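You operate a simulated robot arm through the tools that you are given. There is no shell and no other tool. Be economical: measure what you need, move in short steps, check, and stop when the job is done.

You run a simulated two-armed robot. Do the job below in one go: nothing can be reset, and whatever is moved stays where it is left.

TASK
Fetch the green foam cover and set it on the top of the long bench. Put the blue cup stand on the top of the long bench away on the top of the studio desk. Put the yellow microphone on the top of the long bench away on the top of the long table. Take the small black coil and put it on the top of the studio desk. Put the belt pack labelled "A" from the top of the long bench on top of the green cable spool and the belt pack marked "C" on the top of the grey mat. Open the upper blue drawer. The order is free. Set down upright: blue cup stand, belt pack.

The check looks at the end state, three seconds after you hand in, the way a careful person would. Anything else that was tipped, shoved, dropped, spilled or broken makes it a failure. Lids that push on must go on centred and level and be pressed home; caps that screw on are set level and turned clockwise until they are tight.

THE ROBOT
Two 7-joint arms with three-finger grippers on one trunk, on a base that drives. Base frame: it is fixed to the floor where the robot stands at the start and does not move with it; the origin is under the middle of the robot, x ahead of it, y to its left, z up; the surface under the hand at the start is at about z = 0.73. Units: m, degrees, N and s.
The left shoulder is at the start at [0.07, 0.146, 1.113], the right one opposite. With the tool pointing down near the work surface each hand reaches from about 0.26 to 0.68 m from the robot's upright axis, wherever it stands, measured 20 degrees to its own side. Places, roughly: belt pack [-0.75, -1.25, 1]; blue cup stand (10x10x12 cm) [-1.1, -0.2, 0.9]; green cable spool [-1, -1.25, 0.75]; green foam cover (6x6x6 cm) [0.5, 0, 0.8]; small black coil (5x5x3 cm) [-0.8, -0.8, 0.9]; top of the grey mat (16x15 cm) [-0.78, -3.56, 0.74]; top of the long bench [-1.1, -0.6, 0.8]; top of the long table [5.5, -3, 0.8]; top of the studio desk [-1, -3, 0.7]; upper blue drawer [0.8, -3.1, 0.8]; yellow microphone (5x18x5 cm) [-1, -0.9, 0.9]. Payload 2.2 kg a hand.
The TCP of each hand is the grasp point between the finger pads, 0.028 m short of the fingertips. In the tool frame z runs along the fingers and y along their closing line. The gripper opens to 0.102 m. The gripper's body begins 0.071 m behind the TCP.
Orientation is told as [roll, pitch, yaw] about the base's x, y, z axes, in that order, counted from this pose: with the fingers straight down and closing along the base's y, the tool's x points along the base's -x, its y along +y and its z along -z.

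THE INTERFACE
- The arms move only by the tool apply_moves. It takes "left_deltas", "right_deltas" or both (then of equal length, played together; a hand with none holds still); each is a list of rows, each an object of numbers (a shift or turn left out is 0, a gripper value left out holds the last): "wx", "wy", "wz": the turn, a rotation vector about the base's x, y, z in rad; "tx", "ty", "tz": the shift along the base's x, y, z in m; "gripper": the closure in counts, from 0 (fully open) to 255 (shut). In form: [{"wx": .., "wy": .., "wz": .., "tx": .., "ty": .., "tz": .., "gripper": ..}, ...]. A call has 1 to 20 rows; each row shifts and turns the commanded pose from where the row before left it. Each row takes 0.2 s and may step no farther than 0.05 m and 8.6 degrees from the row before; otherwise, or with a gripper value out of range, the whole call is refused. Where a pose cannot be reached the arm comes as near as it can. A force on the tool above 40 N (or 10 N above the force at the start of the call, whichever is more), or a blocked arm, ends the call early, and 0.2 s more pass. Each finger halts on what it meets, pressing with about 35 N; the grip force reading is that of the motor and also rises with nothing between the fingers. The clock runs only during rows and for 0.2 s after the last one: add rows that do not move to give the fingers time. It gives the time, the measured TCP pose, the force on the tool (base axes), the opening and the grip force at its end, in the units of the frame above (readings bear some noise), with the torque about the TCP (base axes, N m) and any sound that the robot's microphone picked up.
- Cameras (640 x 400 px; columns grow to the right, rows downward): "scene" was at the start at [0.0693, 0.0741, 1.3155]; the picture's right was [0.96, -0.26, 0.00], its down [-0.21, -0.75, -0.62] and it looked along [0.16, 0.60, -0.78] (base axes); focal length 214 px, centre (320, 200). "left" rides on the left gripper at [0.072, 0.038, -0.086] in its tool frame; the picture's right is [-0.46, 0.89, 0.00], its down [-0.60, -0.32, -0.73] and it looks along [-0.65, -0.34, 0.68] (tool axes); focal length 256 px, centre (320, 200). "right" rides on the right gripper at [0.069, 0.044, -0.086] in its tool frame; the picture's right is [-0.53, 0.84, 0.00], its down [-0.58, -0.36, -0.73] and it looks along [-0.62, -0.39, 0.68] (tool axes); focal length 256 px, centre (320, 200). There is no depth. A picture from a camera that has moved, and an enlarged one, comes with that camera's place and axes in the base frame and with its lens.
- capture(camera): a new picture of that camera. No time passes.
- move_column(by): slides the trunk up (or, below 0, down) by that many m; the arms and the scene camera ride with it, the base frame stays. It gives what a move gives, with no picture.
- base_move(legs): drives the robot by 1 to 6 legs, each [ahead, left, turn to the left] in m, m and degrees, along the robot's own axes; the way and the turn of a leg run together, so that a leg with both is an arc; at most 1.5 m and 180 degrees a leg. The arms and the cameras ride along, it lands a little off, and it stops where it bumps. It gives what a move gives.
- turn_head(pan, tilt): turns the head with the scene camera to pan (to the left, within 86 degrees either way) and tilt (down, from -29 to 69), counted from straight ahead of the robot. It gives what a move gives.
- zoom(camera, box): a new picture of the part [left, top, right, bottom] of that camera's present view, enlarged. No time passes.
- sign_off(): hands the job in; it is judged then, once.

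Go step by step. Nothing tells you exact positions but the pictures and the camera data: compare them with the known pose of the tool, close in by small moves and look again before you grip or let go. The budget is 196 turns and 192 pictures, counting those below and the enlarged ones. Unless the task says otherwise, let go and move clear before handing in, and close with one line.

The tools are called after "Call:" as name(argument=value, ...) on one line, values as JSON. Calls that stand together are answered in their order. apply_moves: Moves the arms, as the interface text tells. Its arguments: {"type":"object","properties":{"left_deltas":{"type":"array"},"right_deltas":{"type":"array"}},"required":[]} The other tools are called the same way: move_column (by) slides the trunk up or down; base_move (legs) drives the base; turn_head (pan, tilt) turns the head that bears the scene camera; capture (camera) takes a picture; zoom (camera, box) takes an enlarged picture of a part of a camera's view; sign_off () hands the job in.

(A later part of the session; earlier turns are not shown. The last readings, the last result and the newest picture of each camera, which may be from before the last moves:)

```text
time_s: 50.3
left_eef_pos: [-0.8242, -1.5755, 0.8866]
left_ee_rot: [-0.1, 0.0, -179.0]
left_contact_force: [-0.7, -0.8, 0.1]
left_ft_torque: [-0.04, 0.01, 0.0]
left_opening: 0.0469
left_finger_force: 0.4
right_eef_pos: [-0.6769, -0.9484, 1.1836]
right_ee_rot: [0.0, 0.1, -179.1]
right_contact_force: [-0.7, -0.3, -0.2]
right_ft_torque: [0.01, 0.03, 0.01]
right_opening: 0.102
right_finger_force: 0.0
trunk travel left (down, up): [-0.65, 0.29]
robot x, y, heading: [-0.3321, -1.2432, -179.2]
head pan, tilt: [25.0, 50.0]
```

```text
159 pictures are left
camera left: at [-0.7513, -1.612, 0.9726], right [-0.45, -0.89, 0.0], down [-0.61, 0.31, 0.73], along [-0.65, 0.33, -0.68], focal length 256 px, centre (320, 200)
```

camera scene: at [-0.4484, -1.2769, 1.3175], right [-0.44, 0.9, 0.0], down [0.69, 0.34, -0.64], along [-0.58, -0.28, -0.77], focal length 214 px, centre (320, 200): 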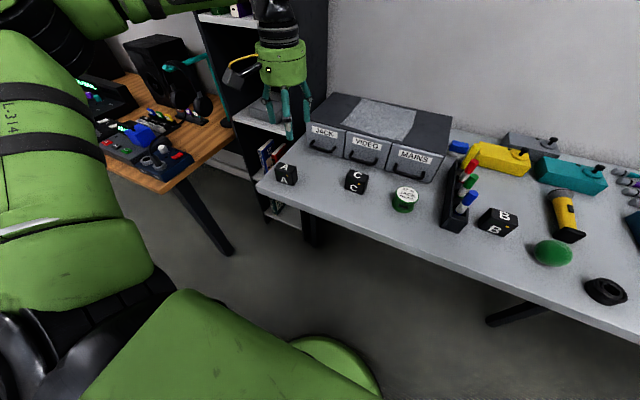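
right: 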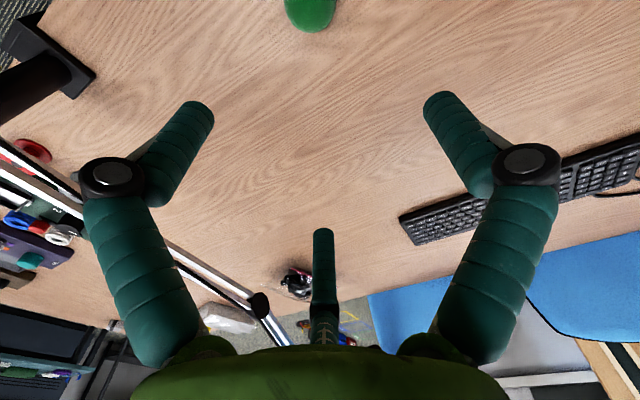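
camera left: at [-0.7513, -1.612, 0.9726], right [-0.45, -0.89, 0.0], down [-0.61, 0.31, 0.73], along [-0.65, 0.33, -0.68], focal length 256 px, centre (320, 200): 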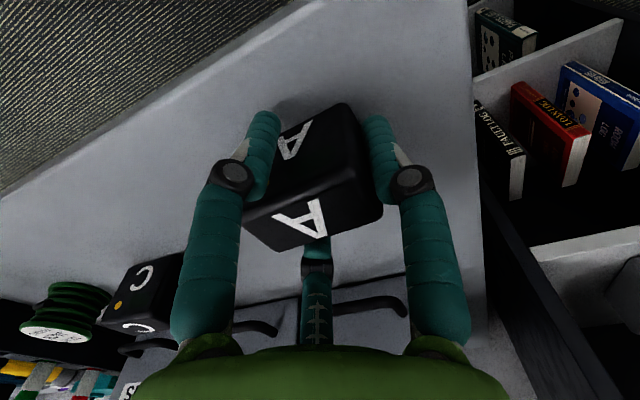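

Not quite in contact yet; close further.

Call:
apply_moves(left_deltas=[{"gripper": 160}, {"gripper": 180}, {"gripper": 190}, {"gripper": 190}])

Call:
capture(camera="left")

```text
time_s: 51.3
left_eef_pos: [-0.8241, -1.5764, 0.8872]
left_ee_rot: [-0.1, -0.1, -179.0]
left_contact_force: [-0.1, -1.1, -0.3]
left_ft_torque: [0.0, 0.01, 0.02]
left_opening: 0.0401
left_finger_force: 35.0
right_eef_pos: [-0.6768, -0.9482, 1.1826]
right_ee_rot: [-0.1, 0.0, -179.1]
right_contact_force: [0.4, -0.5, 0.4]
right_ft_torque: [-0.01, 0.01, -0.01]
right_opening: 0.1021
right_finger_force: 0.1
trunk travel left (down, up): [-0.65, 0.29]
robot x, y, heading: [-0.3327, -1.2473, -179.3]
head pan, tilt: [25.0, 50.0]
```

```text
158 pictures are left
camera left: at [-0.7513, -1.612, 0.9727], right [-0.45, -0.89, 0.0], down [-0.61, 0.31, 0.73], along [-0.65, 0.33, -0.68], focal length 256 px, centre (320, 200)
```

left: 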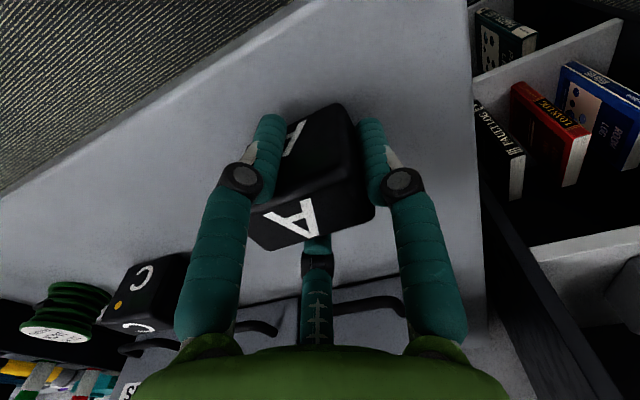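

Gripped (4.0 cm). Lift, then shift the base right so the spool is well in the left arm's reach.

Call:
apply_moves(left_deltas=[{"tz": 0.02}, {"tz": 0.04}, {"tz": 0.04}, {"tz": 0.04}, {"tz": 0.02}, {}])

Call:
base_move(legs=[[0, -0.22, 0]])

Call:
capture(camera="left")

Call:
capture(camera="scene")

```text
time_s: 52.7
left_eef_pos: [-0.8243, -1.5765, 1.0466]
left_ee_rot: [0.0, 0.0, -179.1]
left_contact_force: [0.8, 0.5, -2.1]
left_ft_torque: [-0.03, -0.01, 0.0]
left_opening: 0.04
left_finger_force: 35.2
right_eef_pos: [-0.6773, -0.9486, 1.1846]
right_ee_rot: [0.0, 0.0, -179.2]
right_contact_force: [-0.2, 0.0, 0.5]
right_ft_torque: [-0.05, -0.03, -0.01]
right_opening: 0.102
right_finger_force: 0.2
trunk travel left (down, up): [-0.65, 0.29]
robot x, y, heading: [-0.328, -1.2435, -179.4]
head pan, tilt: [25.0, 50.0]
```

```text
time_s: 54.4
left_eef_pos: [-0.8285, -1.3572, 1.0454]
left_ee_rot: [-0.1, -0.1, -179.0]
left_contact_force: [0.0, -0.2, -0.9]
left_ft_torque: [-0.03, -0.01, 0.02]
left_opening: 0.0397
left_finger_force: 34.9
right_eef_pos: [-0.6795, -0.73, 1.1844]
right_ee_rot: [-0.1, 0.0, -179.1]
right_contact_force: [-0.1, 0.2, -0.2]
right_ft_torque: [-0.02, 0.01, -0.01]
right_opening: 0.1021
right_finger_force: 0.0
trunk travel left (down, up): [-0.65, 0.29]
robot x, y, heading: [-0.3339, -1.0227, -179.2]
head pan, tilt: [25.0, 50.0]
```

```text
157 pictures are left
camera left: at [-0.7548, -1.394, 1.1312], right [-0.45, -0.89, 0.0], down [-0.61, 0.3, 0.73], along [-0.65, 0.33, -0.68], focal length 256 px, centre (320, 200)
```

left: 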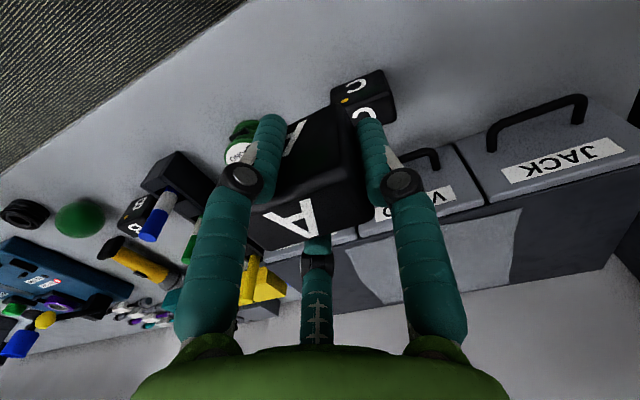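

```text
156 pictures are left
camera scene: at [-0.4521, -1.0581, 1.3175], right [-0.44, 0.9, 0.0], down [0.69, 0.34, -0.64], along [-0.58, -0.28, -0.77], focal length 214 px, centre (320, 200)
```

scene: 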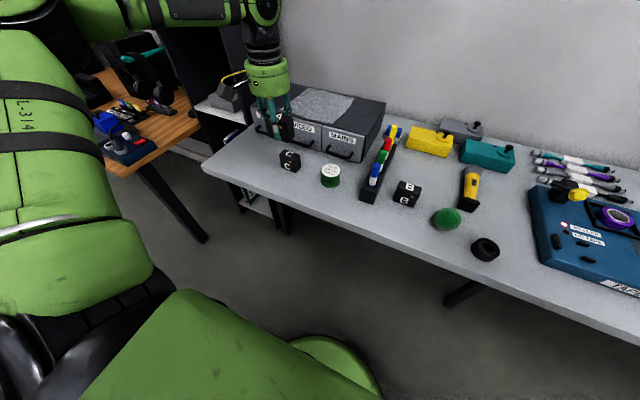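

I measure the spool from here with an enlargement.

Call:
zoom(camera="scene", box=[270, 130, 390, 210])

```text
5.00 times, centred on (330, 170) of scene
camera zoom: at [-0.4521, -1.0581, 1.3175], right [-0.44, 0.9, 0.0], down [0.69, 0.34, -0.64], along [-0.58, -0.28, -0.77], focal length 1072 px, centre (270, 350)
```

zoom: 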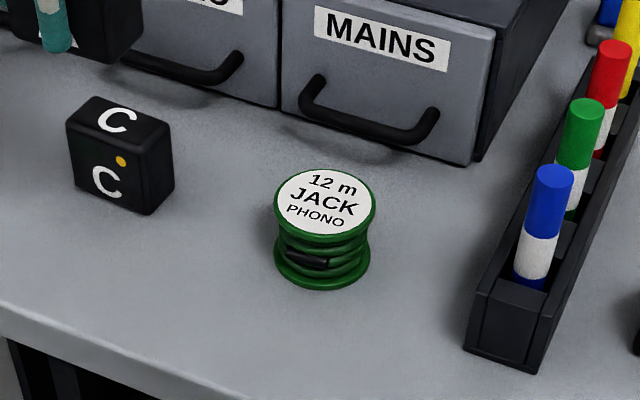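

Spool top centre about [-0.886, -1.234, 0.893], 6 cm across. I bring pack A above it.

Call:
apply_moves(left_deltas=[{"ty": 0.04, "tx": -0.018}, {"ty": 0.04, "tx": -0.018}, {"ty": 0.0425, "tx": -0.02}, {"tz": -0.03}, {"tz": -0.03}, {}])

Call:
capture(camera="left")

Call:
zoom(camera="scene", box=[270, 120, 390, 200])

```text
time_s: 55.8
left_eef_pos: [-0.879, -1.2374, 0.9869]
left_ee_rot: [-0.1, 0.0, -178.9]
left_contact_force: [0.7, 0.7, -1.7]
left_ft_torque: [0.0, 0.0, 0.03]
left_opening: 0.0404
left_finger_force: 34.2
left hand out of reach, approached as far as the arm can: row 3
right_eef_pos: [-0.6814, -0.7273, 1.1846]
right_ee_rot: [0.0, -0.1, -179.1]
right_contact_force: [0.4, -0.4, -0.1]
right_ft_torque: [0.01, 0.01, 0.01]
right_opening: 0.1017
right_finger_force: 0.0
trunk travel left (down, up): [-0.65, 0.29]
robot x, y, heading: [-0.3283, -1.024, -179.0]
head pan, tilt: [25.0, 50.0]
```

```text
154 pictures are left
camera left: at [-0.8062, -1.2743, 1.0731], right [-0.45, -0.89, 0.0], down [-0.61, 0.31, 0.73], along [-0.65, 0.33, -0.68], focal length 256 px, centre (320, 200)
```

left: 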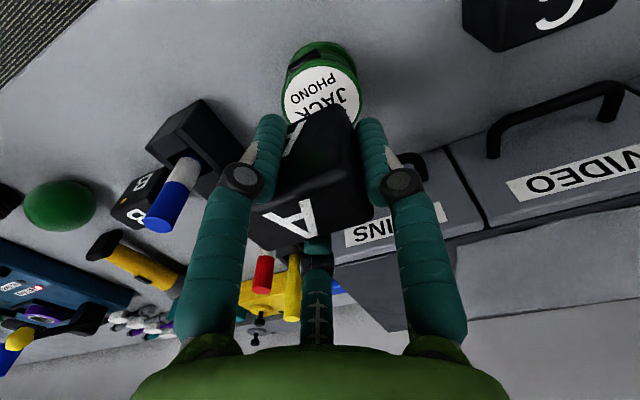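

```text
5.00 times, centred on (330, 160) of scene
camera zoom: at [-0.4525, -1.0568, 1.3175], right [-0.44, 0.9, 0.0], down [0.69, 0.33, -0.64], along [-0.58, -0.28, -0.77], focal length 1072 px, centre (270, 400)
```

zoom: 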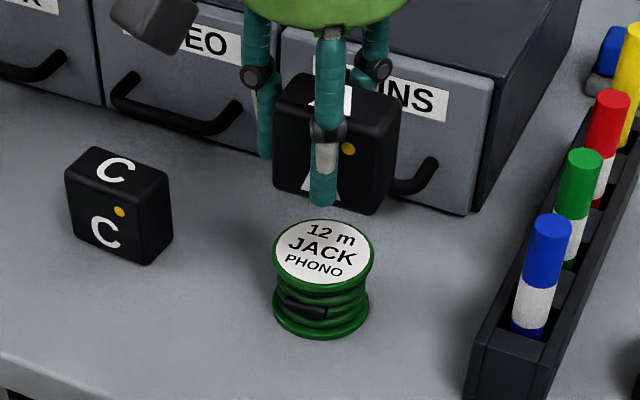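

Nearly centred over the spool. Lower most of the way and look.

Call:
apply_moves(left_deltas=[{"tz": -0.025, "tx": -0.003, "ty": 0.001}, {"tz": -0.02}, {"tz": -0.006}, {}])

Call:
capture(camera="left")

Call:
zoom(camera="scene", box=[270, 120, 390, 200])

```text
time_s: 56.8
left_eef_pos: [-0.8788, -1.2372, 0.9357]
left_ee_rot: [-0.2, -0.2, -179.0]
left_contact_force: [0.6, -0.7, -1.1]
left_ft_torque: [-0.03, 0.01, -0.02]
left_opening: 0.0398
left_finger_force: 35.5
left hand out of reach, approached as far as the arm can: row 2
right_eef_pos: [-0.6796, -0.7269, 1.184]
right_ee_rot: [-0.1, 0.0, -179.2]
right_contact_force: [0.6, -0.4, 0.2]
right_ft_torque: [0.02, 0.01, 0.01]
right_opening: 0.102
right_finger_force: 0.0
trunk travel left (down, up): [-0.65, 0.29]
robot x, y, heading: [-0.3307, -1.0235, -179.3]
head pan, tilt: [25.0, 50.0]
```

```text
152 pictures are left
camera left: at [-0.8049, -1.275, 1.0209], right [-0.45, -0.89, 0.0], down [-0.61, 0.3, 0.73], along [-0.66, 0.33, -0.68], focal length 256 px, centre (320, 200)
```

left: 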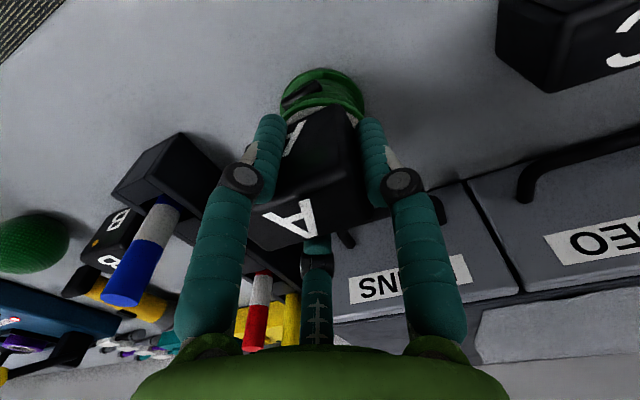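

```text
5.00 times, centred on (330, 160) of scene
camera zoom: at [-0.4524, -1.0568, 1.3175], right [-0.44, 0.9, 0.0], down [0.69, 0.33, -0.64], along [-0.58, -0.28, -0.77], focal length 1072 px, centre (270, 400)
```

zoom: 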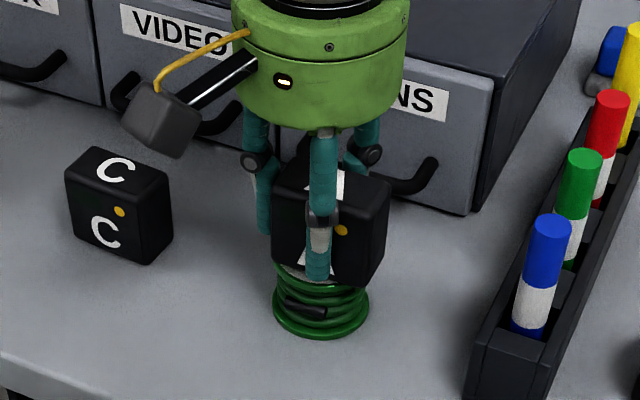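

The pack needs about 5 mm more toward the wall, but the arm is at its limit. I lift slightly, drive 4 cm forward and realign.

Call:
apply_moves(left_deltas=[{"tz": 0.04}, {"tx": 0.03}, {}])

Call:
base_move(legs=[[0.05, -0.03, 0]])

Call:
zoom(camera="scene", box=[270, 120, 390, 200])

```text
time_s: 57.5
left_eef_pos: [-0.8498, -1.2377, 0.9745]
left_ee_rot: [-0.1, 0.0, -179.0]
left_contact_force: [0.4, 0.2, -1.7]
left_ft_torque: [-0.04, -0.01, 0.01]
left_opening: 0.0397
left_finger_force: 35.0
right_eef_pos: [-0.6821, -0.7283, 1.184]
right_ee_rot: [-0.1, 0.0, -179.1]
right_contact_force: [-0.2, 0.7, 0.1]
right_ft_torque: [0.01, 0.0, 0.02]
right_opening: 0.1019
right_finger_force: 0.1
trunk travel left (down, up): [-0.65, 0.29]
robot x, y, heading: [-0.329, -1.0271, -179.1]
head pan, tilt: [25.0, 50.0]
```

```text
time_s: 58.5
left_eef_pos: [-0.8964, -1.2111, 0.9762]
left_ee_rot: [-0.2, -0.2, -179.1]
left_contact_force: [1.2, -0.4, -1.8]
left_ft_torque: [-0.03, -0.01, 0.0]
left_opening: 0.0402
left_finger_force: 35.4
right_eef_pos: [-0.7271, -0.7007, 1.1849]
right_ee_rot: [-0.2, -0.3, -179.0]
right_contact_force: [1.0, -0.9, -0.8]
right_ft_torque: [-0.01, 0.01, -0.03]
right_opening: 0.102
right_finger_force: 0.2
trunk travel left (down, up): [-0.65, 0.29]
robot x, y, heading: [-0.3819, -0.9888, -178.9]
head pan, tilt: [25.0, 50.0]
```

```text
5.00 times, centred on (330, 160) of scene
camera zoom: at [-0.4994, -1.0296, 1.3178], right [-0.44, 0.9, 0.0], down [0.69, 0.34, -0.64], along [-0.58, -0.28, -0.77], focal length 1072 px, centre (270, 400)
```

zoom: 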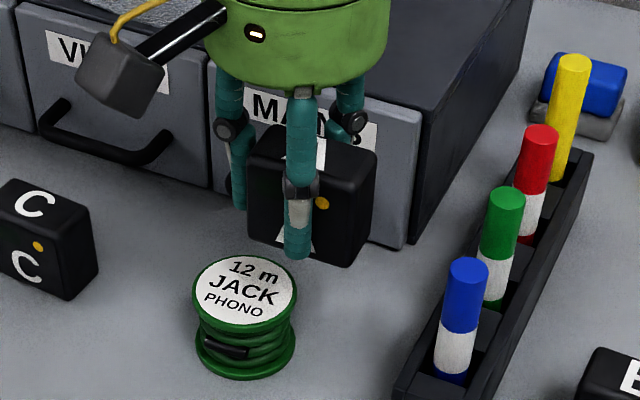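

Now spool reads [-0.885, -1.232]. Align and lower again.

Call:
apply_moves(left_deltas=[{"tx": 0.012, "ty": -0.022}, {}, {"tz": -0.02}, {"tz": -0.015}, {}])

Call:
zoom(camera="scene", box=[270, 120, 390, 200])

Call:
capture(camera="left")

```text
time_s: 59.7
left_eef_pos: [-0.8883, -1.2325, 0.9406]
left_ee_rot: [-0.1, 0.0, -178.9]
left_contact_force: [-0.6, 0.5, -2.2]
left_ft_torque: [-0.03, 0.0, 0.02]
left_opening: 0.0396
left_finger_force: 34.7
right_eef_pos: [-0.7305, -0.6992, 1.1845]
right_ee_rot: [0.0, -0.1, -179.0]
right_contact_force: [0.2, 0.3, -0.1]
right_ft_torque: [-0.04, -0.01, -0.01]
right_opening: 0.1019
right_finger_force: 0.0
trunk travel left (down, up): [-0.65, 0.29]
robot x, y, heading: [-0.3852, -0.9924, -179.2]
head pan, tilt: [25.0, 50.0]
```

```text
5.00 times, centred on (330, 160) of scene
camera zoom: at [-0.5023, -1.0276, 1.3175], right [-0.44, 0.9, 0.0], down [0.69, 0.33, -0.64], along [-0.58, -0.28, -0.77], focal length 1072 px, centre (270, 400)
```

zoom: 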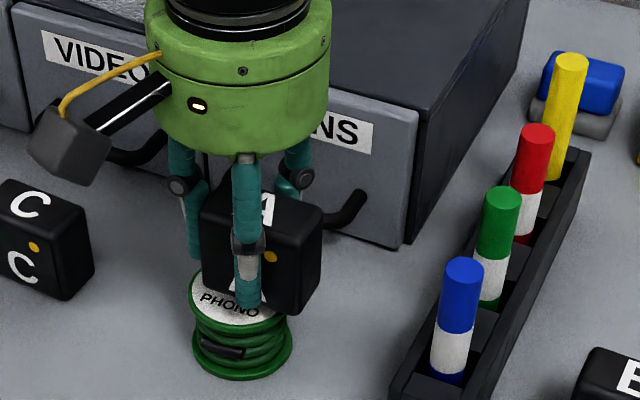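

```text
148 pictures are left
camera left: at [-0.8147, -1.2683, 1.0262], right [-0.45, -0.89, 0.0], down [-0.61, 0.31, 0.73], along [-0.65, 0.33, -0.68], focal length 256 px, centre (320, 200)
```

left: 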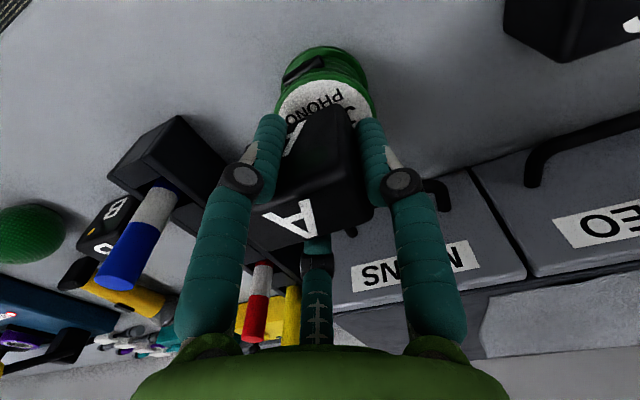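

The pack sits about 11 mm toward +y of the grip centre, so I shift the hand -y to centre it on the spool, then lower.

Call:
apply_moves(left_deltas=[{"tx": 0.003, "ty": -0.011}, {}, {"tz": -0.005}, {}])

Call:
zoom(camera="scene", box=[270, 120, 390, 200])

Call:
zoom(camera="left", box=[220, 30, 420, 160])

```text
time_s: 60.7
left_eef_pos: [-0.8842, -1.2428, 0.9361]
left_ee_rot: [-0.1, -0.1, -178.9]
left_contact_force: [0.1, -1.0, -1.6]
left_ft_torque: [0.03, -0.01, -0.02]
left_opening: 0.0401
left_finger_force: 34.6
right_eef_pos: [-0.7312, -0.6998, 1.1848]
right_ee_rot: [0.0, -0.1, -179.0]
right_contact_force: [-0.1, 0.1, 0.3]
right_ft_torque: [0.04, 0.0, 0.0]
right_opening: 0.102
right_finger_force: 0.1
trunk travel left (down, up): [-0.65, 0.29]
robot x, y, heading: [-0.3812, -0.9989, -179.1]
head pan, tilt: [25.0, 50.0]
```

```text
5.00 times, centred on (330, 160) of scene
camera zoom: at [-0.5018, -1.0282, 1.3175], right [-0.44, 0.9, 0.0], down [0.69, 0.33, -0.64], along [-0.58, -0.28, -0.77], focal length 1072 px, centre (270, 400)
```

zoom: 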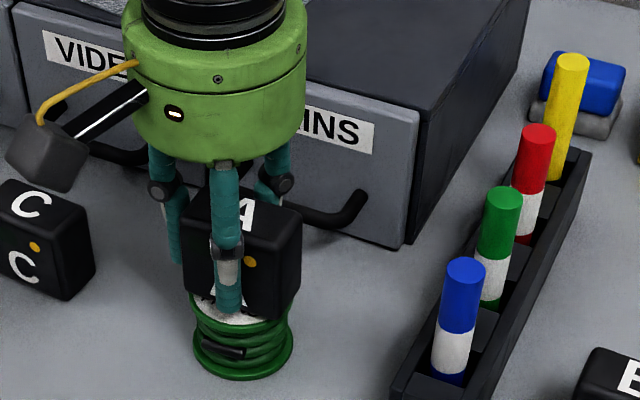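

```text
3.08 times, centred on (320, 95) of left
camera zoom: at [-0.8112, -1.2792, 1.0211], right [-0.45, -0.89, 0.0], down [-0.61, 0.3, 0.73], along [-0.65, 0.33, -0.68], focal length 788 px, centre (320, 523)
```

zoom: 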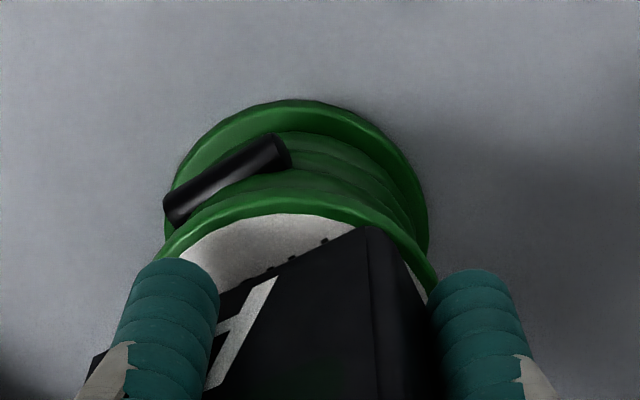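

Centred now. Lower to contact.

Call:
apply_moves(left_deltas=[{"tz": -0.003}, {"tz": -0.003}, {}])

```text
time_s: 61.5
left_eef_pos: [-0.8843, -1.2422, 0.9331]
left_ee_rot: [-0.1, -0.4, -178.9]
left_contact_force: [-0.6, -3.6, 15.7]
left_ft_torque: [0.1, -0.07, 0.05]
left_opening: 0.0397
left_finger_force: 35.1
right_eef_pos: [-0.728, -0.6993, 1.1846]
right_ee_rot: [0.1, -0.1, -179.0]
right_contact_force: [0.0, 0.7, 0.0]
right_ft_torque: [0.0, 0.01, 0.0]
right_opening: 0.1017
right_finger_force: 0.0
trunk travel left (down, up): [-0.65, 0.29]
robot x, y, heading: [-0.3834, -0.9918, -179.2]
head pan, tilt: [25.0, 50.0]
```

Contact. Ease and open.

Call:
apply_moves(left_deltas=[{"tz": 0.002}, {"gripper": 150}, {"gripper": 140}, {"gripper": 110}, {"gripper": 80}, {"gripper": 40}, {}])

Call:
zoom(camera="scene", box=[270, 120, 390, 200])

Call:
capture(camera="left")

```text
time_s: 63.1
left_eef_pos: [-0.885, -1.2421, 0.9316]
left_ee_rot: [0.0, -0.1, -179.1]
left_contact_force: [0.0, 0.1, 0.6]
left_ft_torque: [0.01, -0.02, 0.0]
left_opening: 0.0862
left_finger_force: 0.0
right_eef_pos: [-0.73, -0.6994, 1.1851]
right_ee_rot: [0.1, -0.1, -179.0]
right_contact_force: [0.3, 0.6, 0.3]
right_ft_torque: [0.0, 0.02, 0.04]
right_opening: 0.1019
right_finger_force: 0.1
trunk travel left (down, up): [-0.65, 0.29]
robot x, y, heading: [-0.3836, -0.9919, -179.0]
head pan, tilt: [25.0, 50.0]
```

```text
5.00 times, centred on (330, 160) of scene
camera zoom: at [-0.5018, -1.0279, 1.3175], right [-0.44, 0.9, 0.0], down [0.69, 0.33, -0.64], along [-0.58, -0.28, -0.77], focal length 1072 px, centre (270, 400)
```

zoom: 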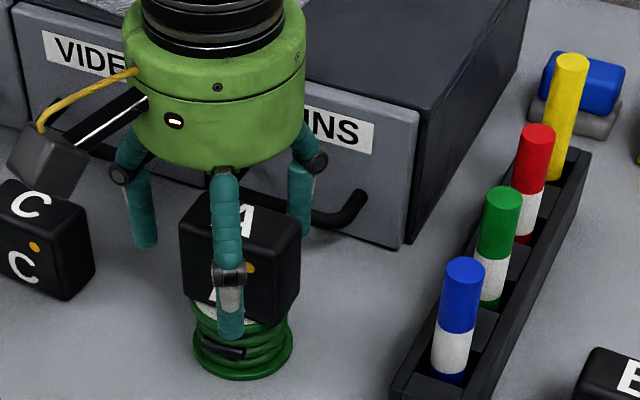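

```text
144 pictures are left
camera left: at [-0.8117, -1.2795, 1.0168], right [-0.45, -0.89, 0.0], down [-0.61, 0.31, 0.73], along [-0.65, 0.33, -0.68], focal length 256 px, centre (320, 200)
```

left: 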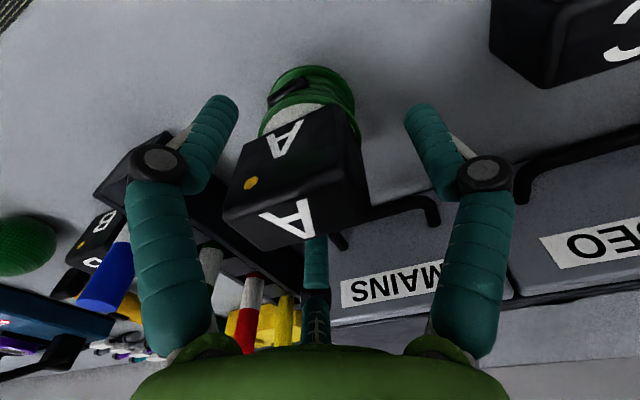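

A stands on the spool. Raise the hand straight up.

Call:
apply_moves(left_deltas=[{"tz": 0.02, "gripper": 20}, {"tz": 0.03}, {"tz": 0.04}, {"tz": 0.04}, {"tz": 0.03}, {}])

Call:
zoom(camera="scene", box=[240, 100, 420, 220])

Call:
capture(camera="left")

```text
time_s: 64.5
left_eef_pos: [-0.8843, -1.2432, 1.0932]
left_ee_rot: [-0.1, -0.2, -179.0]
left_contact_force: [-1.0, 0.2, -0.1]
left_ft_torque: [0.01, 0.02, -0.02]
left_opening: 0.094
left_finger_force: 0.0
right_eef_pos: [-0.7306, -0.6993, 1.1846]
right_ee_rot: [0.0, -0.2, -179.1]
right_contact_force: [0.4, 0.1, 0.2]
right_ft_torque: [-0.01, 0.0, -0.01]
right_opening: 0.102
right_finger_force: 0.1
trunk travel left (down, up): [-0.65, 0.29]
robot x, y, heading: [-0.3819, -0.9944, -178.9]
head pan, tilt: [25.0, 50.0]
```

```text
3.33 times, centred on (330, 160) of scene
camera zoom: at [-0.502, -1.0282, 1.3175], right [-0.44, 0.9, 0.0], down [0.69, 0.33, -0.64], along [-0.58, -0.28, -0.77], focal length 715 px, centre (287, 333)
```

zoom: 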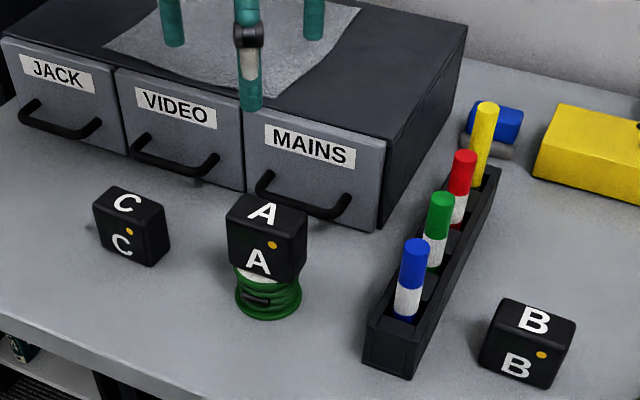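

```text
142 pictures are left
camera left: at [-0.8097, -1.2802, 1.1786], right [-0.45, -0.89, 0.0], down [-0.61, 0.31, 0.73], along [-0.65, 0.33, -0.68], focal length 256 px, centre (320, 200)
```

left: 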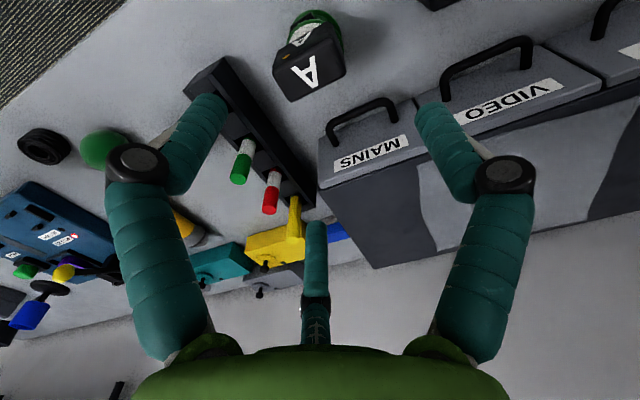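

A is placed. Next C: move the left hand near it and look.

Call:
apply_moves(left_deltas=[{"ty": -0.04, "gripper": 0}, {"ty": -0.04}, {"ty": -0.04}, {"tx": 0.02, "tz": -0.03}, {"tx": 0.02, "tz": -0.03}, {}])

Call:
zoom(camera="left", box=[220, 0, 460, 150])

Call:
zoom(camera="scene", box=[240, 100, 360, 180])

```text
time_s: 65.9
left_eef_pos: [-0.8435, -1.3636, 1.0325]
left_ee_rot: [-0.1, -0.1, -178.9]
left_contact_force: [0.0, 0.6, -0.2]
left_ft_torque: [0.0, 0.02, -0.01]
left_opening: 0.1021
left_finger_force: 0.1
right_eef_pos: [-0.73, -0.6989, 1.184]
right_ee_rot: [0.0, -0.1, -179.0]
right_contact_force: [1.1, 0.3, -0.2]
right_ft_torque: [0.01, 0.01, 0.0]
right_opening: 0.1021
right_finger_force: 0.1
trunk travel left (down, up): [-0.65, 0.29]
robot x, y, heading: [-0.3821, -0.9953, -178.7]
head pan, tilt: [25.0, 50.0]
```

```text
2.67 times, centred on (340, 75) of left
camera zoom: at [-0.7707, -1.3995, 1.1179], right [-0.45, -0.89, 0.0], down [-0.61, 0.31, 0.73], along [-0.65, 0.33, -0.68], focal length 683 px, centre (267, 533)
```

zoom: 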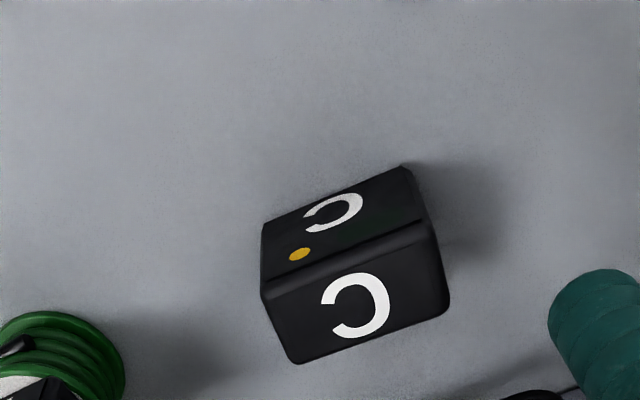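

```text
5.00 times, centred on (300, 140) of scene
camera zoom: at [-0.5023, -1.0275, 1.3175], right [-0.44, 0.9, 0.0], down [0.69, 0.33, -0.64], along [-0.58, -0.28, -0.77], focal length 1072 px, centre (420, 500)
```

zoom: 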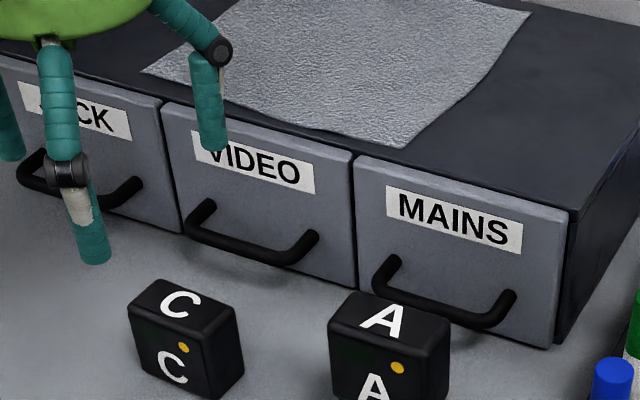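

C is axis-aligned at [-0.886, -1.375]. I grip it as I gripped A, with the thumb finger near its -y face.

Call:
apply_moves(left_deltas=[{"tx": -0.02, "ty": -0.011, "gripper": 40}, {"tx": -0.0205, "ty": -0.012}, {"tz": -0.04}, {"tz": -0.03}, {}])

Call:
capture(camera="left")

Call:
zoom(camera="scene", box=[220, 100, 340, 180])

```text
time_s: 67.1
left_eef_pos: [-0.8838, -1.388, 0.9607]
left_ee_rot: [-0.2, -0.1, -179.0]
left_contact_force: [-0.9, 0.6, 0.3]
left_ft_torque: [-0.03, -0.01, -0.03]
left_opening: 0.0861
left_finger_force: 0.2
right_eef_pos: [-0.7295, -0.6986, 1.1836]
right_ee_rot: [-0.1, -0.1, -178.9]
right_contact_force: [0.1, 0.6, 0.1]
right_ft_torque: [0.0, 0.03, -0.02]
right_opening: 0.1018
right_finger_force: 0.0
trunk travel left (down, up): [-0.65, 0.29]
robot x, y, heading: [-0.3824, -0.994, -179.0]
head pan, tilt: [25.0, 50.0]
```

```text
139 pictures are left
camera left: at [-0.8108, -1.4237, 1.0463], right [-0.45, -0.89, 0.0], down [-0.61, 0.31, 0.73], along [-0.65, 0.33, -0.68], focal length 256 px, centre (320, 200)
```

left: 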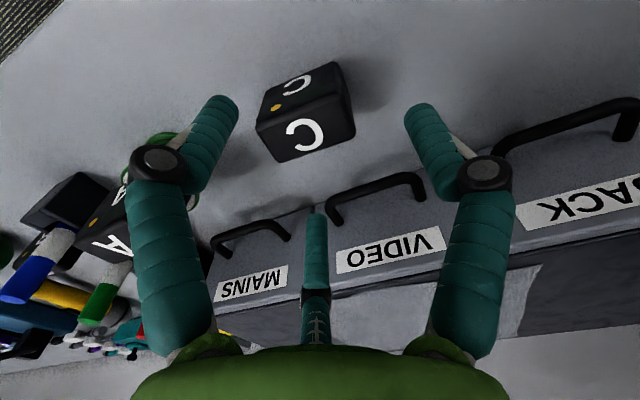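

```text
5.00 times, centred on (280, 140) of scene
camera zoom: at [-0.5015, -1.0274, 1.3176], right [-0.44, 0.9, 0.0], down [0.69, 0.33, -0.64], along [-0.58, -0.28, -0.77], focal length 1072 px, centre (520, 500)
```

zoom: 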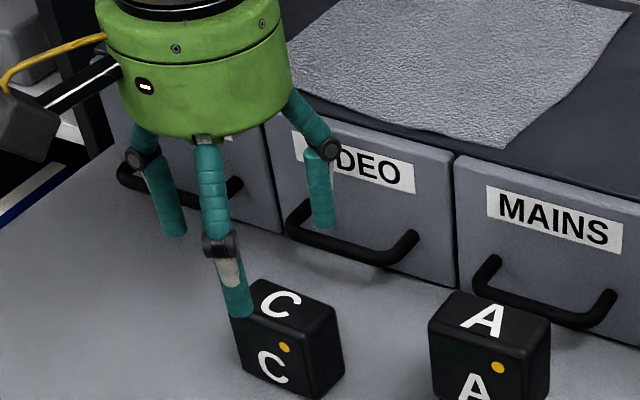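

Finger positions are as expected. Descend and close.

Call:
apply_moves(left_deltas=[{"tz": -0.03}, {"tz": -0.03}, {"tz": -0.015}, {}, {"gripper": 120}, {"gripper": 160}, {"gripper": 190}, {"gripper": 190}, {}])

Call:
capture(camera="left")

```text
time_s: 69.1
left_eef_pos: [-0.8859, -1.3852, 0.888]
left_ee_rot: [-0.1, -0.1, -179.1]
left_contact_force: [-1.0, 0.8, 0.3]
left_ft_torque: [-0.01, -0.04, -0.01]
left_opening: 0.0406
left_finger_force: 10.8
right_eef_pos: [-0.7291, -0.6993, 1.1848]
right_ee_rot: [0.0, -0.1, -179.0]
right_contact_force: [-0.1, 0.1, 0.2]
right_ft_torque: [0.01, 0.01, 0.02]
right_opening: 0.1018
right_finger_force: 0.1
trunk travel left (down, up): [-0.65, 0.29]
robot x, y, heading: [-0.383, -0.9991, -179.2]
head pan, tilt: [25.0, 50.0]
```

```text
137 pictures are left
camera left: at [-0.8121, -1.4226, 0.9732], right [-0.45, -0.89, 0.0], down [-0.61, 0.31, 0.73], along [-0.65, 0.33, -0.68], focal length 256 px, centre (320, 200)
```

left: 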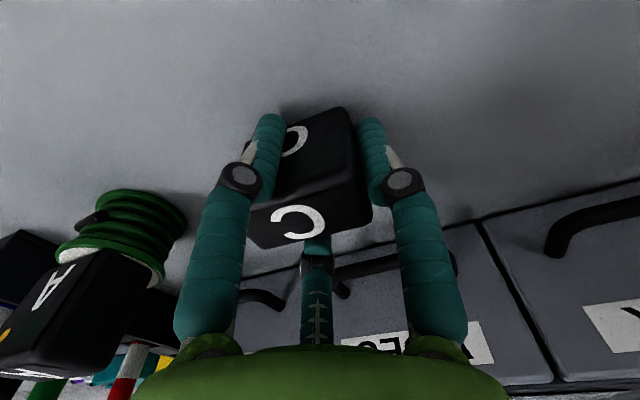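

C is held. Lift and pull back a little; then drive along the bench to the cup stand for the right hand.

Call:
apply_moves(left_deltas=[{}, {"tz": 0.02}, {"tz": 0.04}, {"tz": 0.04}, {"tz": 0.04}, {"tz": 0.04}, {"tz": 0.04}, {"tx": 0.04}, {"tx": 0.04}, {"tx": 0.04}, {}])

Call:
base_move(legs=[[0, -0.55, 0]])

Call:
turn_head(pan=-20, tilt=35)

Call:
capture(camera="scene")

Call:
capture(camera="right")

```text
time_s: 71.5
left_eef_pos: [-0.7651, -1.3864, 1.1049]
left_ee_rot: [0.0, 0.1, -179.0]
left_contact_force: [-0.7, 0.0, -0.2]
left_ft_torque: [0.0, -0.02, 0.01]
left_opening: 0.0399
left_finger_force: 35.0
right_eef_pos: [-0.7318, -0.7004, 1.1838]
right_ee_rot: [0.0, 0.0, -178.9]
right_contact_force: [-0.1, -0.1, 0.6]
right_ft_torque: [-0.06, 0.01, -0.01]
right_opening: 0.102
right_finger_force: 0.0
trunk travel left (down, up): [-0.65, 0.29]
robot x, y, heading: [-0.3837, -0.9966, -179.2]
head pan, tilt: [25.0, 50.0]
```

```text
time_s: 74.7
left_eef_pos: [-0.7724, -0.8403, 1.1049]
left_ee_rot: [-0.1, -0.1, -178.7]
left_contact_force: [0.6, -0.9, -0.6]
left_ft_torque: [0.0, -0.02, 0.0]
left_opening: 0.0399
left_finger_force: 34.9
right_eef_pos: [-0.7419, -0.155, 1.185]
right_ee_rot: [-0.1, -0.1, -178.8]
right_contact_force: [0.3, -0.4, -0.7]
right_ft_torque: [-0.01, 0.02, 0.0]
right_opening: 0.102
right_finger_force: 0.0
trunk travel left (down, up): [-0.65, 0.29]
robot x, y, heading: [-0.3897, -0.4471, -178.8]
head pan, tilt: [25.0, 50.0]
```

```text
time_s: 75.8
left_eef_pos: [-0.7719, -0.8405, 1.1044]
left_ee_rot: [-0.1, 0.0, -178.8]
left_contact_force: [1.0, -0.3, -0.3]
left_ft_torque: [-0.01, 0.02, 0.01]
left_opening: 0.0399
left_finger_force: 35.1
right_eef_pos: [-0.7429, -0.1542, 1.1841]
right_ee_rot: [0.0, -0.1, -178.7]
right_contact_force: [-0.6, 0.0, 0.0]
right_ft_torque: [-0.01, -0.01, -0.04]
right_opening: 0.1017
right_finger_force: 0.0
trunk travel left (down, up): [-0.65, 0.29]
robot x, y, heading: [-0.3905, -0.4473, -178.8]
head pan, tilt: [-20.0, 35.0]
```

```text
136 pictures are left
camera scene: at [-0.526, -0.4186, 1.3392], right [0.32, 0.95, 0.0], down [0.54, -0.18, -0.82], along [-0.78, 0.26, -0.57], focal length 214 px, centre (320, 200)
```

scene: 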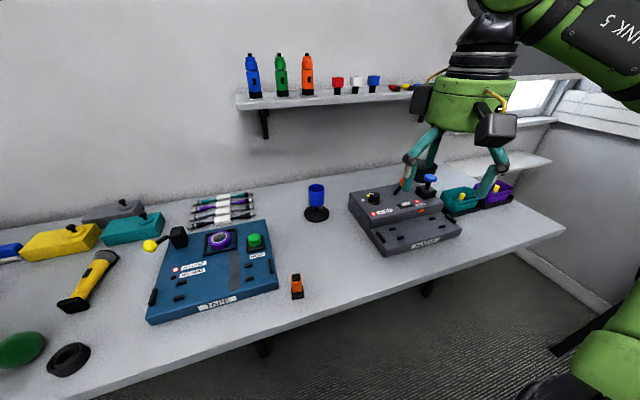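

```text
135 pictures are left
camera right: at [-0.6714, -0.1952, 1.2695], right [-0.52, -0.86, 0.0], down [-0.58, 0.35, 0.73], along [-0.63, 0.38, -0.68], focal length 256 px, centre (320, 200)
```

right: 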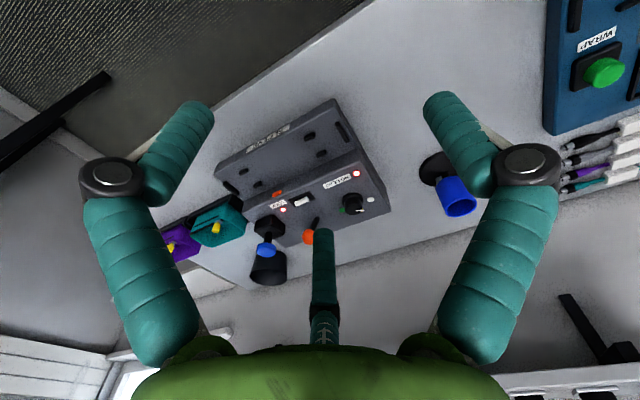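

Cup stand about [-1.11, -0.233], rim near z 0.96. I drive 12 cm closer and bring the right hand above it.

Call:
base_move(legs=[[0.12, 0, 0]])

Call:
apply_moves(right_deltas=[{"tx": -0.035, "ty": -0.015}, {"tx": -0.035, "ty": -0.015}, {"tx": -0.035, "ty": -0.015}, {"tx": -0.035, "ty": -0.015}, {"tx": -0.03, "ty": -0.015}, {"tz": -0.04}, {"tz": -0.04}, {}])

Call:
capture(camera="right")

Call:
zoom(camera="scene", box=[220, 80, 460, 240])

```text
time_s: 77.0
left_eef_pos: [-0.8893, -0.8431, 1.1045]
left_ee_rot: [0.0, -0.2, -178.6]
left_contact_force: [0.5, -0.4, -1.4]
left_ft_torque: [-0.02, 0.01, 0.01]
left_opening: 0.04
left_finger_force: 35.1
right_eef_pos: [-0.8588, -0.1561, 1.1863]
right_ee_rot: [-0.1, -0.2, -178.7]
right_contact_force: [0.1, -0.6, -0.9]
right_ft_torque: [0.0, 0.02, 0.02]
right_opening: 0.1024
right_finger_force: 0.2
trunk travel left (down, up): [-0.65, 0.29]
robot x, y, heading: [-0.5112, -0.4528, -179.0]
head pan, tilt: [-20.0, 35.0]
```

```text
time_s: 78.8
left_eef_pos: [-0.8908, -0.8443, 1.1038]
left_ee_rot: [-0.2, -0.1, -178.6]
left_contact_force: [1.0, 1.1, -2.2]
left_ft_torque: [0.0, 0.03, 0.02]
left_opening: 0.0402
left_finger_force: 35.1
right_eef_pos: [-1.0315, -0.2328, 1.1071]
right_ee_rot: [-0.1, -0.1, -178.8]
right_contact_force: [-0.1, 1.0, 0.3]
right_ft_torque: [0.0, -0.01, -0.01]
right_opening: 0.1019
right_finger_force: 0.0
trunk travel left (down, up): [-0.65, 0.29]
robot x, y, heading: [-0.5115, -0.4481, -178.7]
head pan, tilt: [-20.0, 35.0]
```

```text
134 pictures are left
camera right: at [-0.9606, -0.275, 1.1916], right [-0.51, -0.86, 0.0], down [-0.58, 0.35, 0.73], along [-0.63, 0.38, -0.68], focal length 256 px, centre (320, 200)
```

right: 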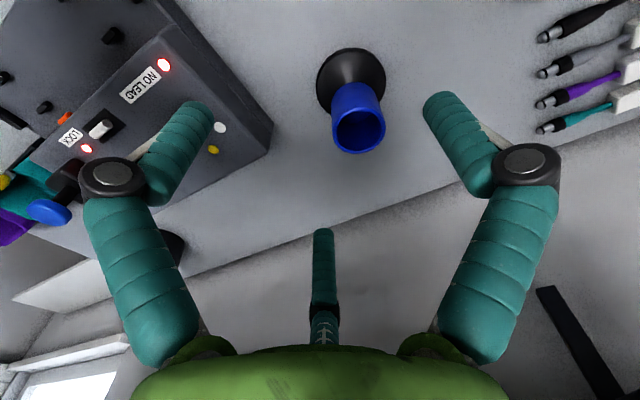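

```text
2.50 times, centred on (340, 160) of scene
camera zoom: at [-0.645, -0.4223, 1.3393], right [0.32, 0.95, 0.0], down [0.54, -0.18, -0.82], along [-0.78, 0.26, -0.57], focal length 536 px, centre (270, 300)
```

zoom: 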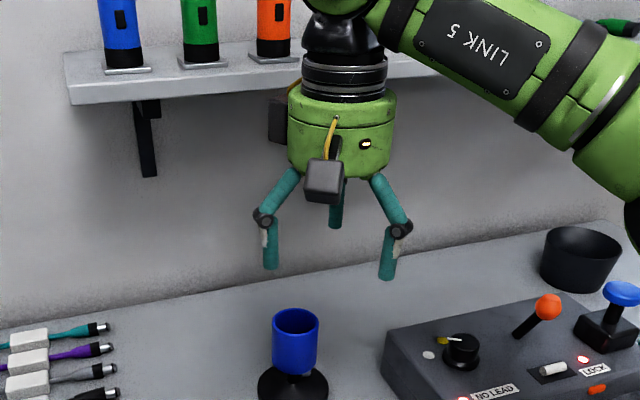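

Cup at [-1.098, -0.237], rim z 0.975, about 5 cm wide. Align, lower and look.

Call:
apply_moves(right_deltas=[{"tx": -0.033, "ty": -0.002}, {"tx": -0.0335, "ty": -0.002}, {"tz": -0.04}, {"tz": -0.03}, {}])

Call:
capture(camera="right")

Call:
zoom(camera="scene", box=[220, 80, 460, 240])

```text
time_s: 80.0
left_eef_pos: [-0.89, -0.8428, 1.1041]
left_ee_rot: [-0.2, -0.2, -178.6]
left_contact_force: [-0.4, 0.1, -2.3]
left_ft_torque: [-0.02, -0.01, 0.0]
left_opening: 0.0399
left_finger_force: 35.1
right_eef_pos: [-1.0977, -0.2374, 1.0356]
right_ee_rot: [-0.1, -0.3, -178.5]
right_contact_force: [-0.3, -0.5, -0.1]
right_ft_torque: [0.02, 0.01, 0.04]
right_opening: 0.102
right_finger_force: 0.1
trunk travel left (down, up): [-0.65, 0.29]
robot x, y, heading: [-0.5126, -0.447, -178.5]
head pan, tilt: [-20.0, 35.0]
```

```text
132 pictures are left
camera right: at [-1.0278, -0.2786, 1.1202], right [-0.51, -0.86, 0.0], down [-0.58, 0.35, 0.73], along [-0.63, 0.38, -0.68], focal length 256 px, centre (320, 200)
```

right: 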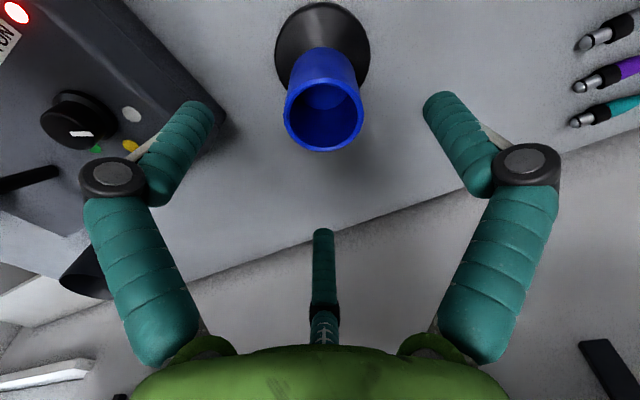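

```text
2.50 times, centred on (340, 160) of scene
camera zoom: at [-0.6451, -0.422, 1.3393], right [0.32, 0.95, 0.0], down [0.54, -0.18, -0.82], along [-0.78, 0.26, -0.57], focal length 536 px, centre (270, 300)
```

zoom: 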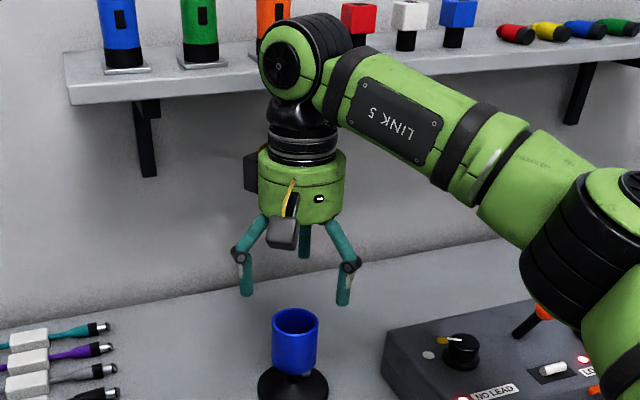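

Cup is centred. Before lowering, I check the right elbow's clearance over the grey console.

Call:
turn_head(pan=-55, tilt=40)

Call:
capture(camera="scene")

```text
time_s: 81.0
left_eef_pos: [-0.8907, -0.8431, 1.1035]
left_ee_rot: [-0.1, -0.1, -178.6]
left_contact_force: [0.0, 0.6, -1.7]
left_ft_torque: [-0.04, 0.0, -0.01]
left_opening: 0.0399
left_finger_force: 35.4
right_eef_pos: [-1.0981, -0.2357, 1.0355]
right_ee_rot: [0.0, -0.1, -178.7]
right_contact_force: [-0.4, -0.3, 0.0]
right_ft_torque: [-0.01, 0.02, -0.02]
right_opening: 0.102
right_finger_force: 0.0
trunk travel left (down, up): [-0.65, 0.29]
robot x, y, heading: [-0.5093, -0.4496, -178.7]
head pan, tilt: [-55.0, 40.0]
```

```text
130 pictures are left
camera scene: at [-0.6125, -0.381, 1.3317], right [0.81, 0.59, 0.0], down [0.38, -0.52, -0.77], along [-0.45, 0.62, -0.64], focal length 214 px, centre (320, 200)
```

scene: 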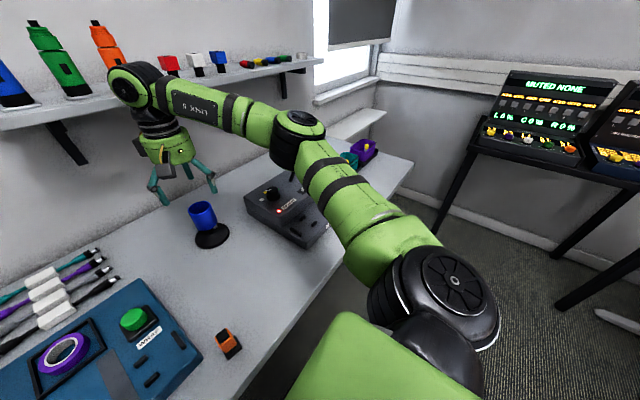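

The elbow is about 1.13 high, well above the console. Lower and grip the cup.

Call:
apply_moves(right_deltas=[{"tz": -0.03}, {"tz": -0.03}, {"tz": -0.025}, {}])

Call:
capture(camera="right")

Call:
capture(camera="scene")

```text
time_s: 82.0
left_eef_pos: [-0.8913, -0.8436, 1.104]
left_ee_rot: [-0.1, -0.1, -178.6]
left_contact_force: [0.2, 0.5, -1.3]
left_ft_torque: [0.01, 0.02, -0.03]
left_opening: 0.0398
left_finger_force: 34.3
right_eef_pos: [-1.0989, -0.2365, 0.9484]
right_ee_rot: [0.0, -0.1, -178.6]
right_contact_force: [0.3, 1.0, -0.5]
right_ft_torque: [0.02, -0.03, -0.01]
right_opening: 0.1021
right_finger_force: 0.1
trunk travel left (down, up): [-0.65, 0.29]
robot x, y, heading: [-0.5115, -0.4464, -178.8]
head pan, tilt: [-55.0, 40.0]
```

```text
129 pictures are left
camera right: at [-1.0278, -0.2776, 1.0342], right [-0.51, -0.86, 0.0], down [-0.58, 0.35, 0.73], along [-0.63, 0.38, -0.68], focal length 256 px, centre (320, 200)
```

right: 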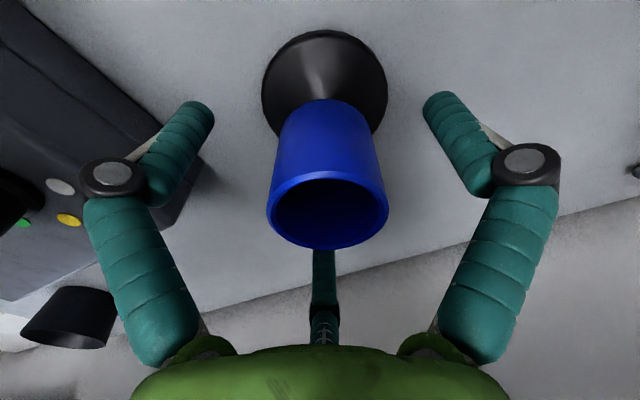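

```text
128 pictures are left
camera scene: at [-0.6123, -0.3809, 1.3317], right [0.81, 0.59, 0.0], down [0.38, -0.52, -0.77], along [-0.45, 0.62, -0.64], focal length 214 px, centre (320, 200)
```

scene: 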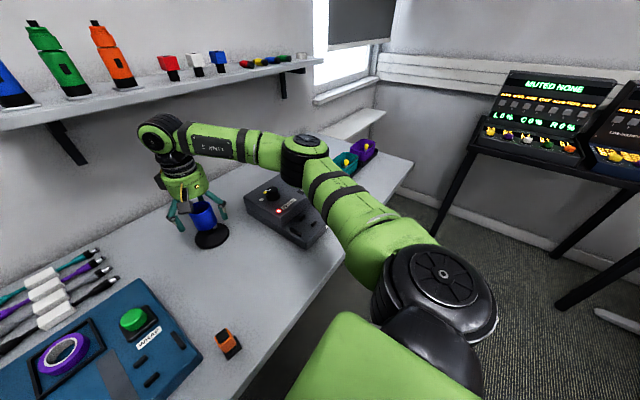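

Everything clear. Close on the cup.

Call:
apply_moves(right_deltas=[{"gripper": 80}, {"gripper": 110}, {"gripper": 130}, {"gripper": 150}, {}, {}])

Call:
capture(camera="right")

```text
time_s: 83.4
left_eef_pos: [-0.8913, -0.8435, 1.1043]
left_ee_rot: [-0.1, -0.1, -178.6]
left_contact_force: [-0.1, -0.2, -2.3]
left_ft_torque: [-0.02, 0.0, 0.01]
left_opening: 0.0397
left_finger_force: 35.2
right_eef_pos: [-1.0982, -0.2361, 0.95]
right_ee_rot: [0.0, -0.1, -178.7]
right_contact_force: [-5.2, 0.5, 3.2]
right_ft_torque: [0.18, 0.2, 0.06]
right_opening: 0.0514
right_finger_force: 35.4
trunk travel left (down, up): [-0.65, 0.29]
robot x, y, heading: [-0.5124, -0.4529, -178.9]
head pan, tilt: [-55.0, 40.0]
```

```text
127 pictures are left
camera right: at [-1.0283, -0.2776, 1.0346], right [-0.51, -0.86, 0.0], down [-0.58, 0.35, 0.73], along [-0.63, 0.38, -0.68], focal length 256 px, centre (320, 200)
```

right: 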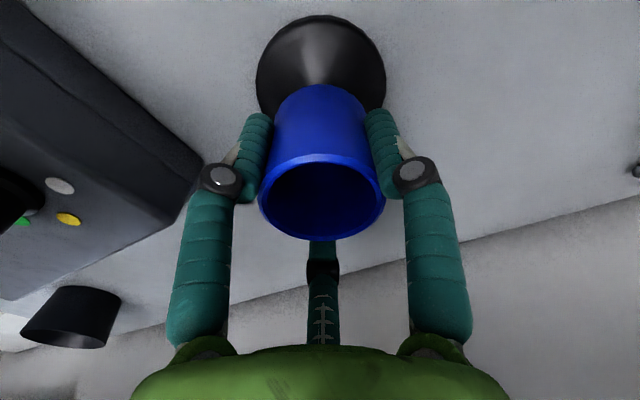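

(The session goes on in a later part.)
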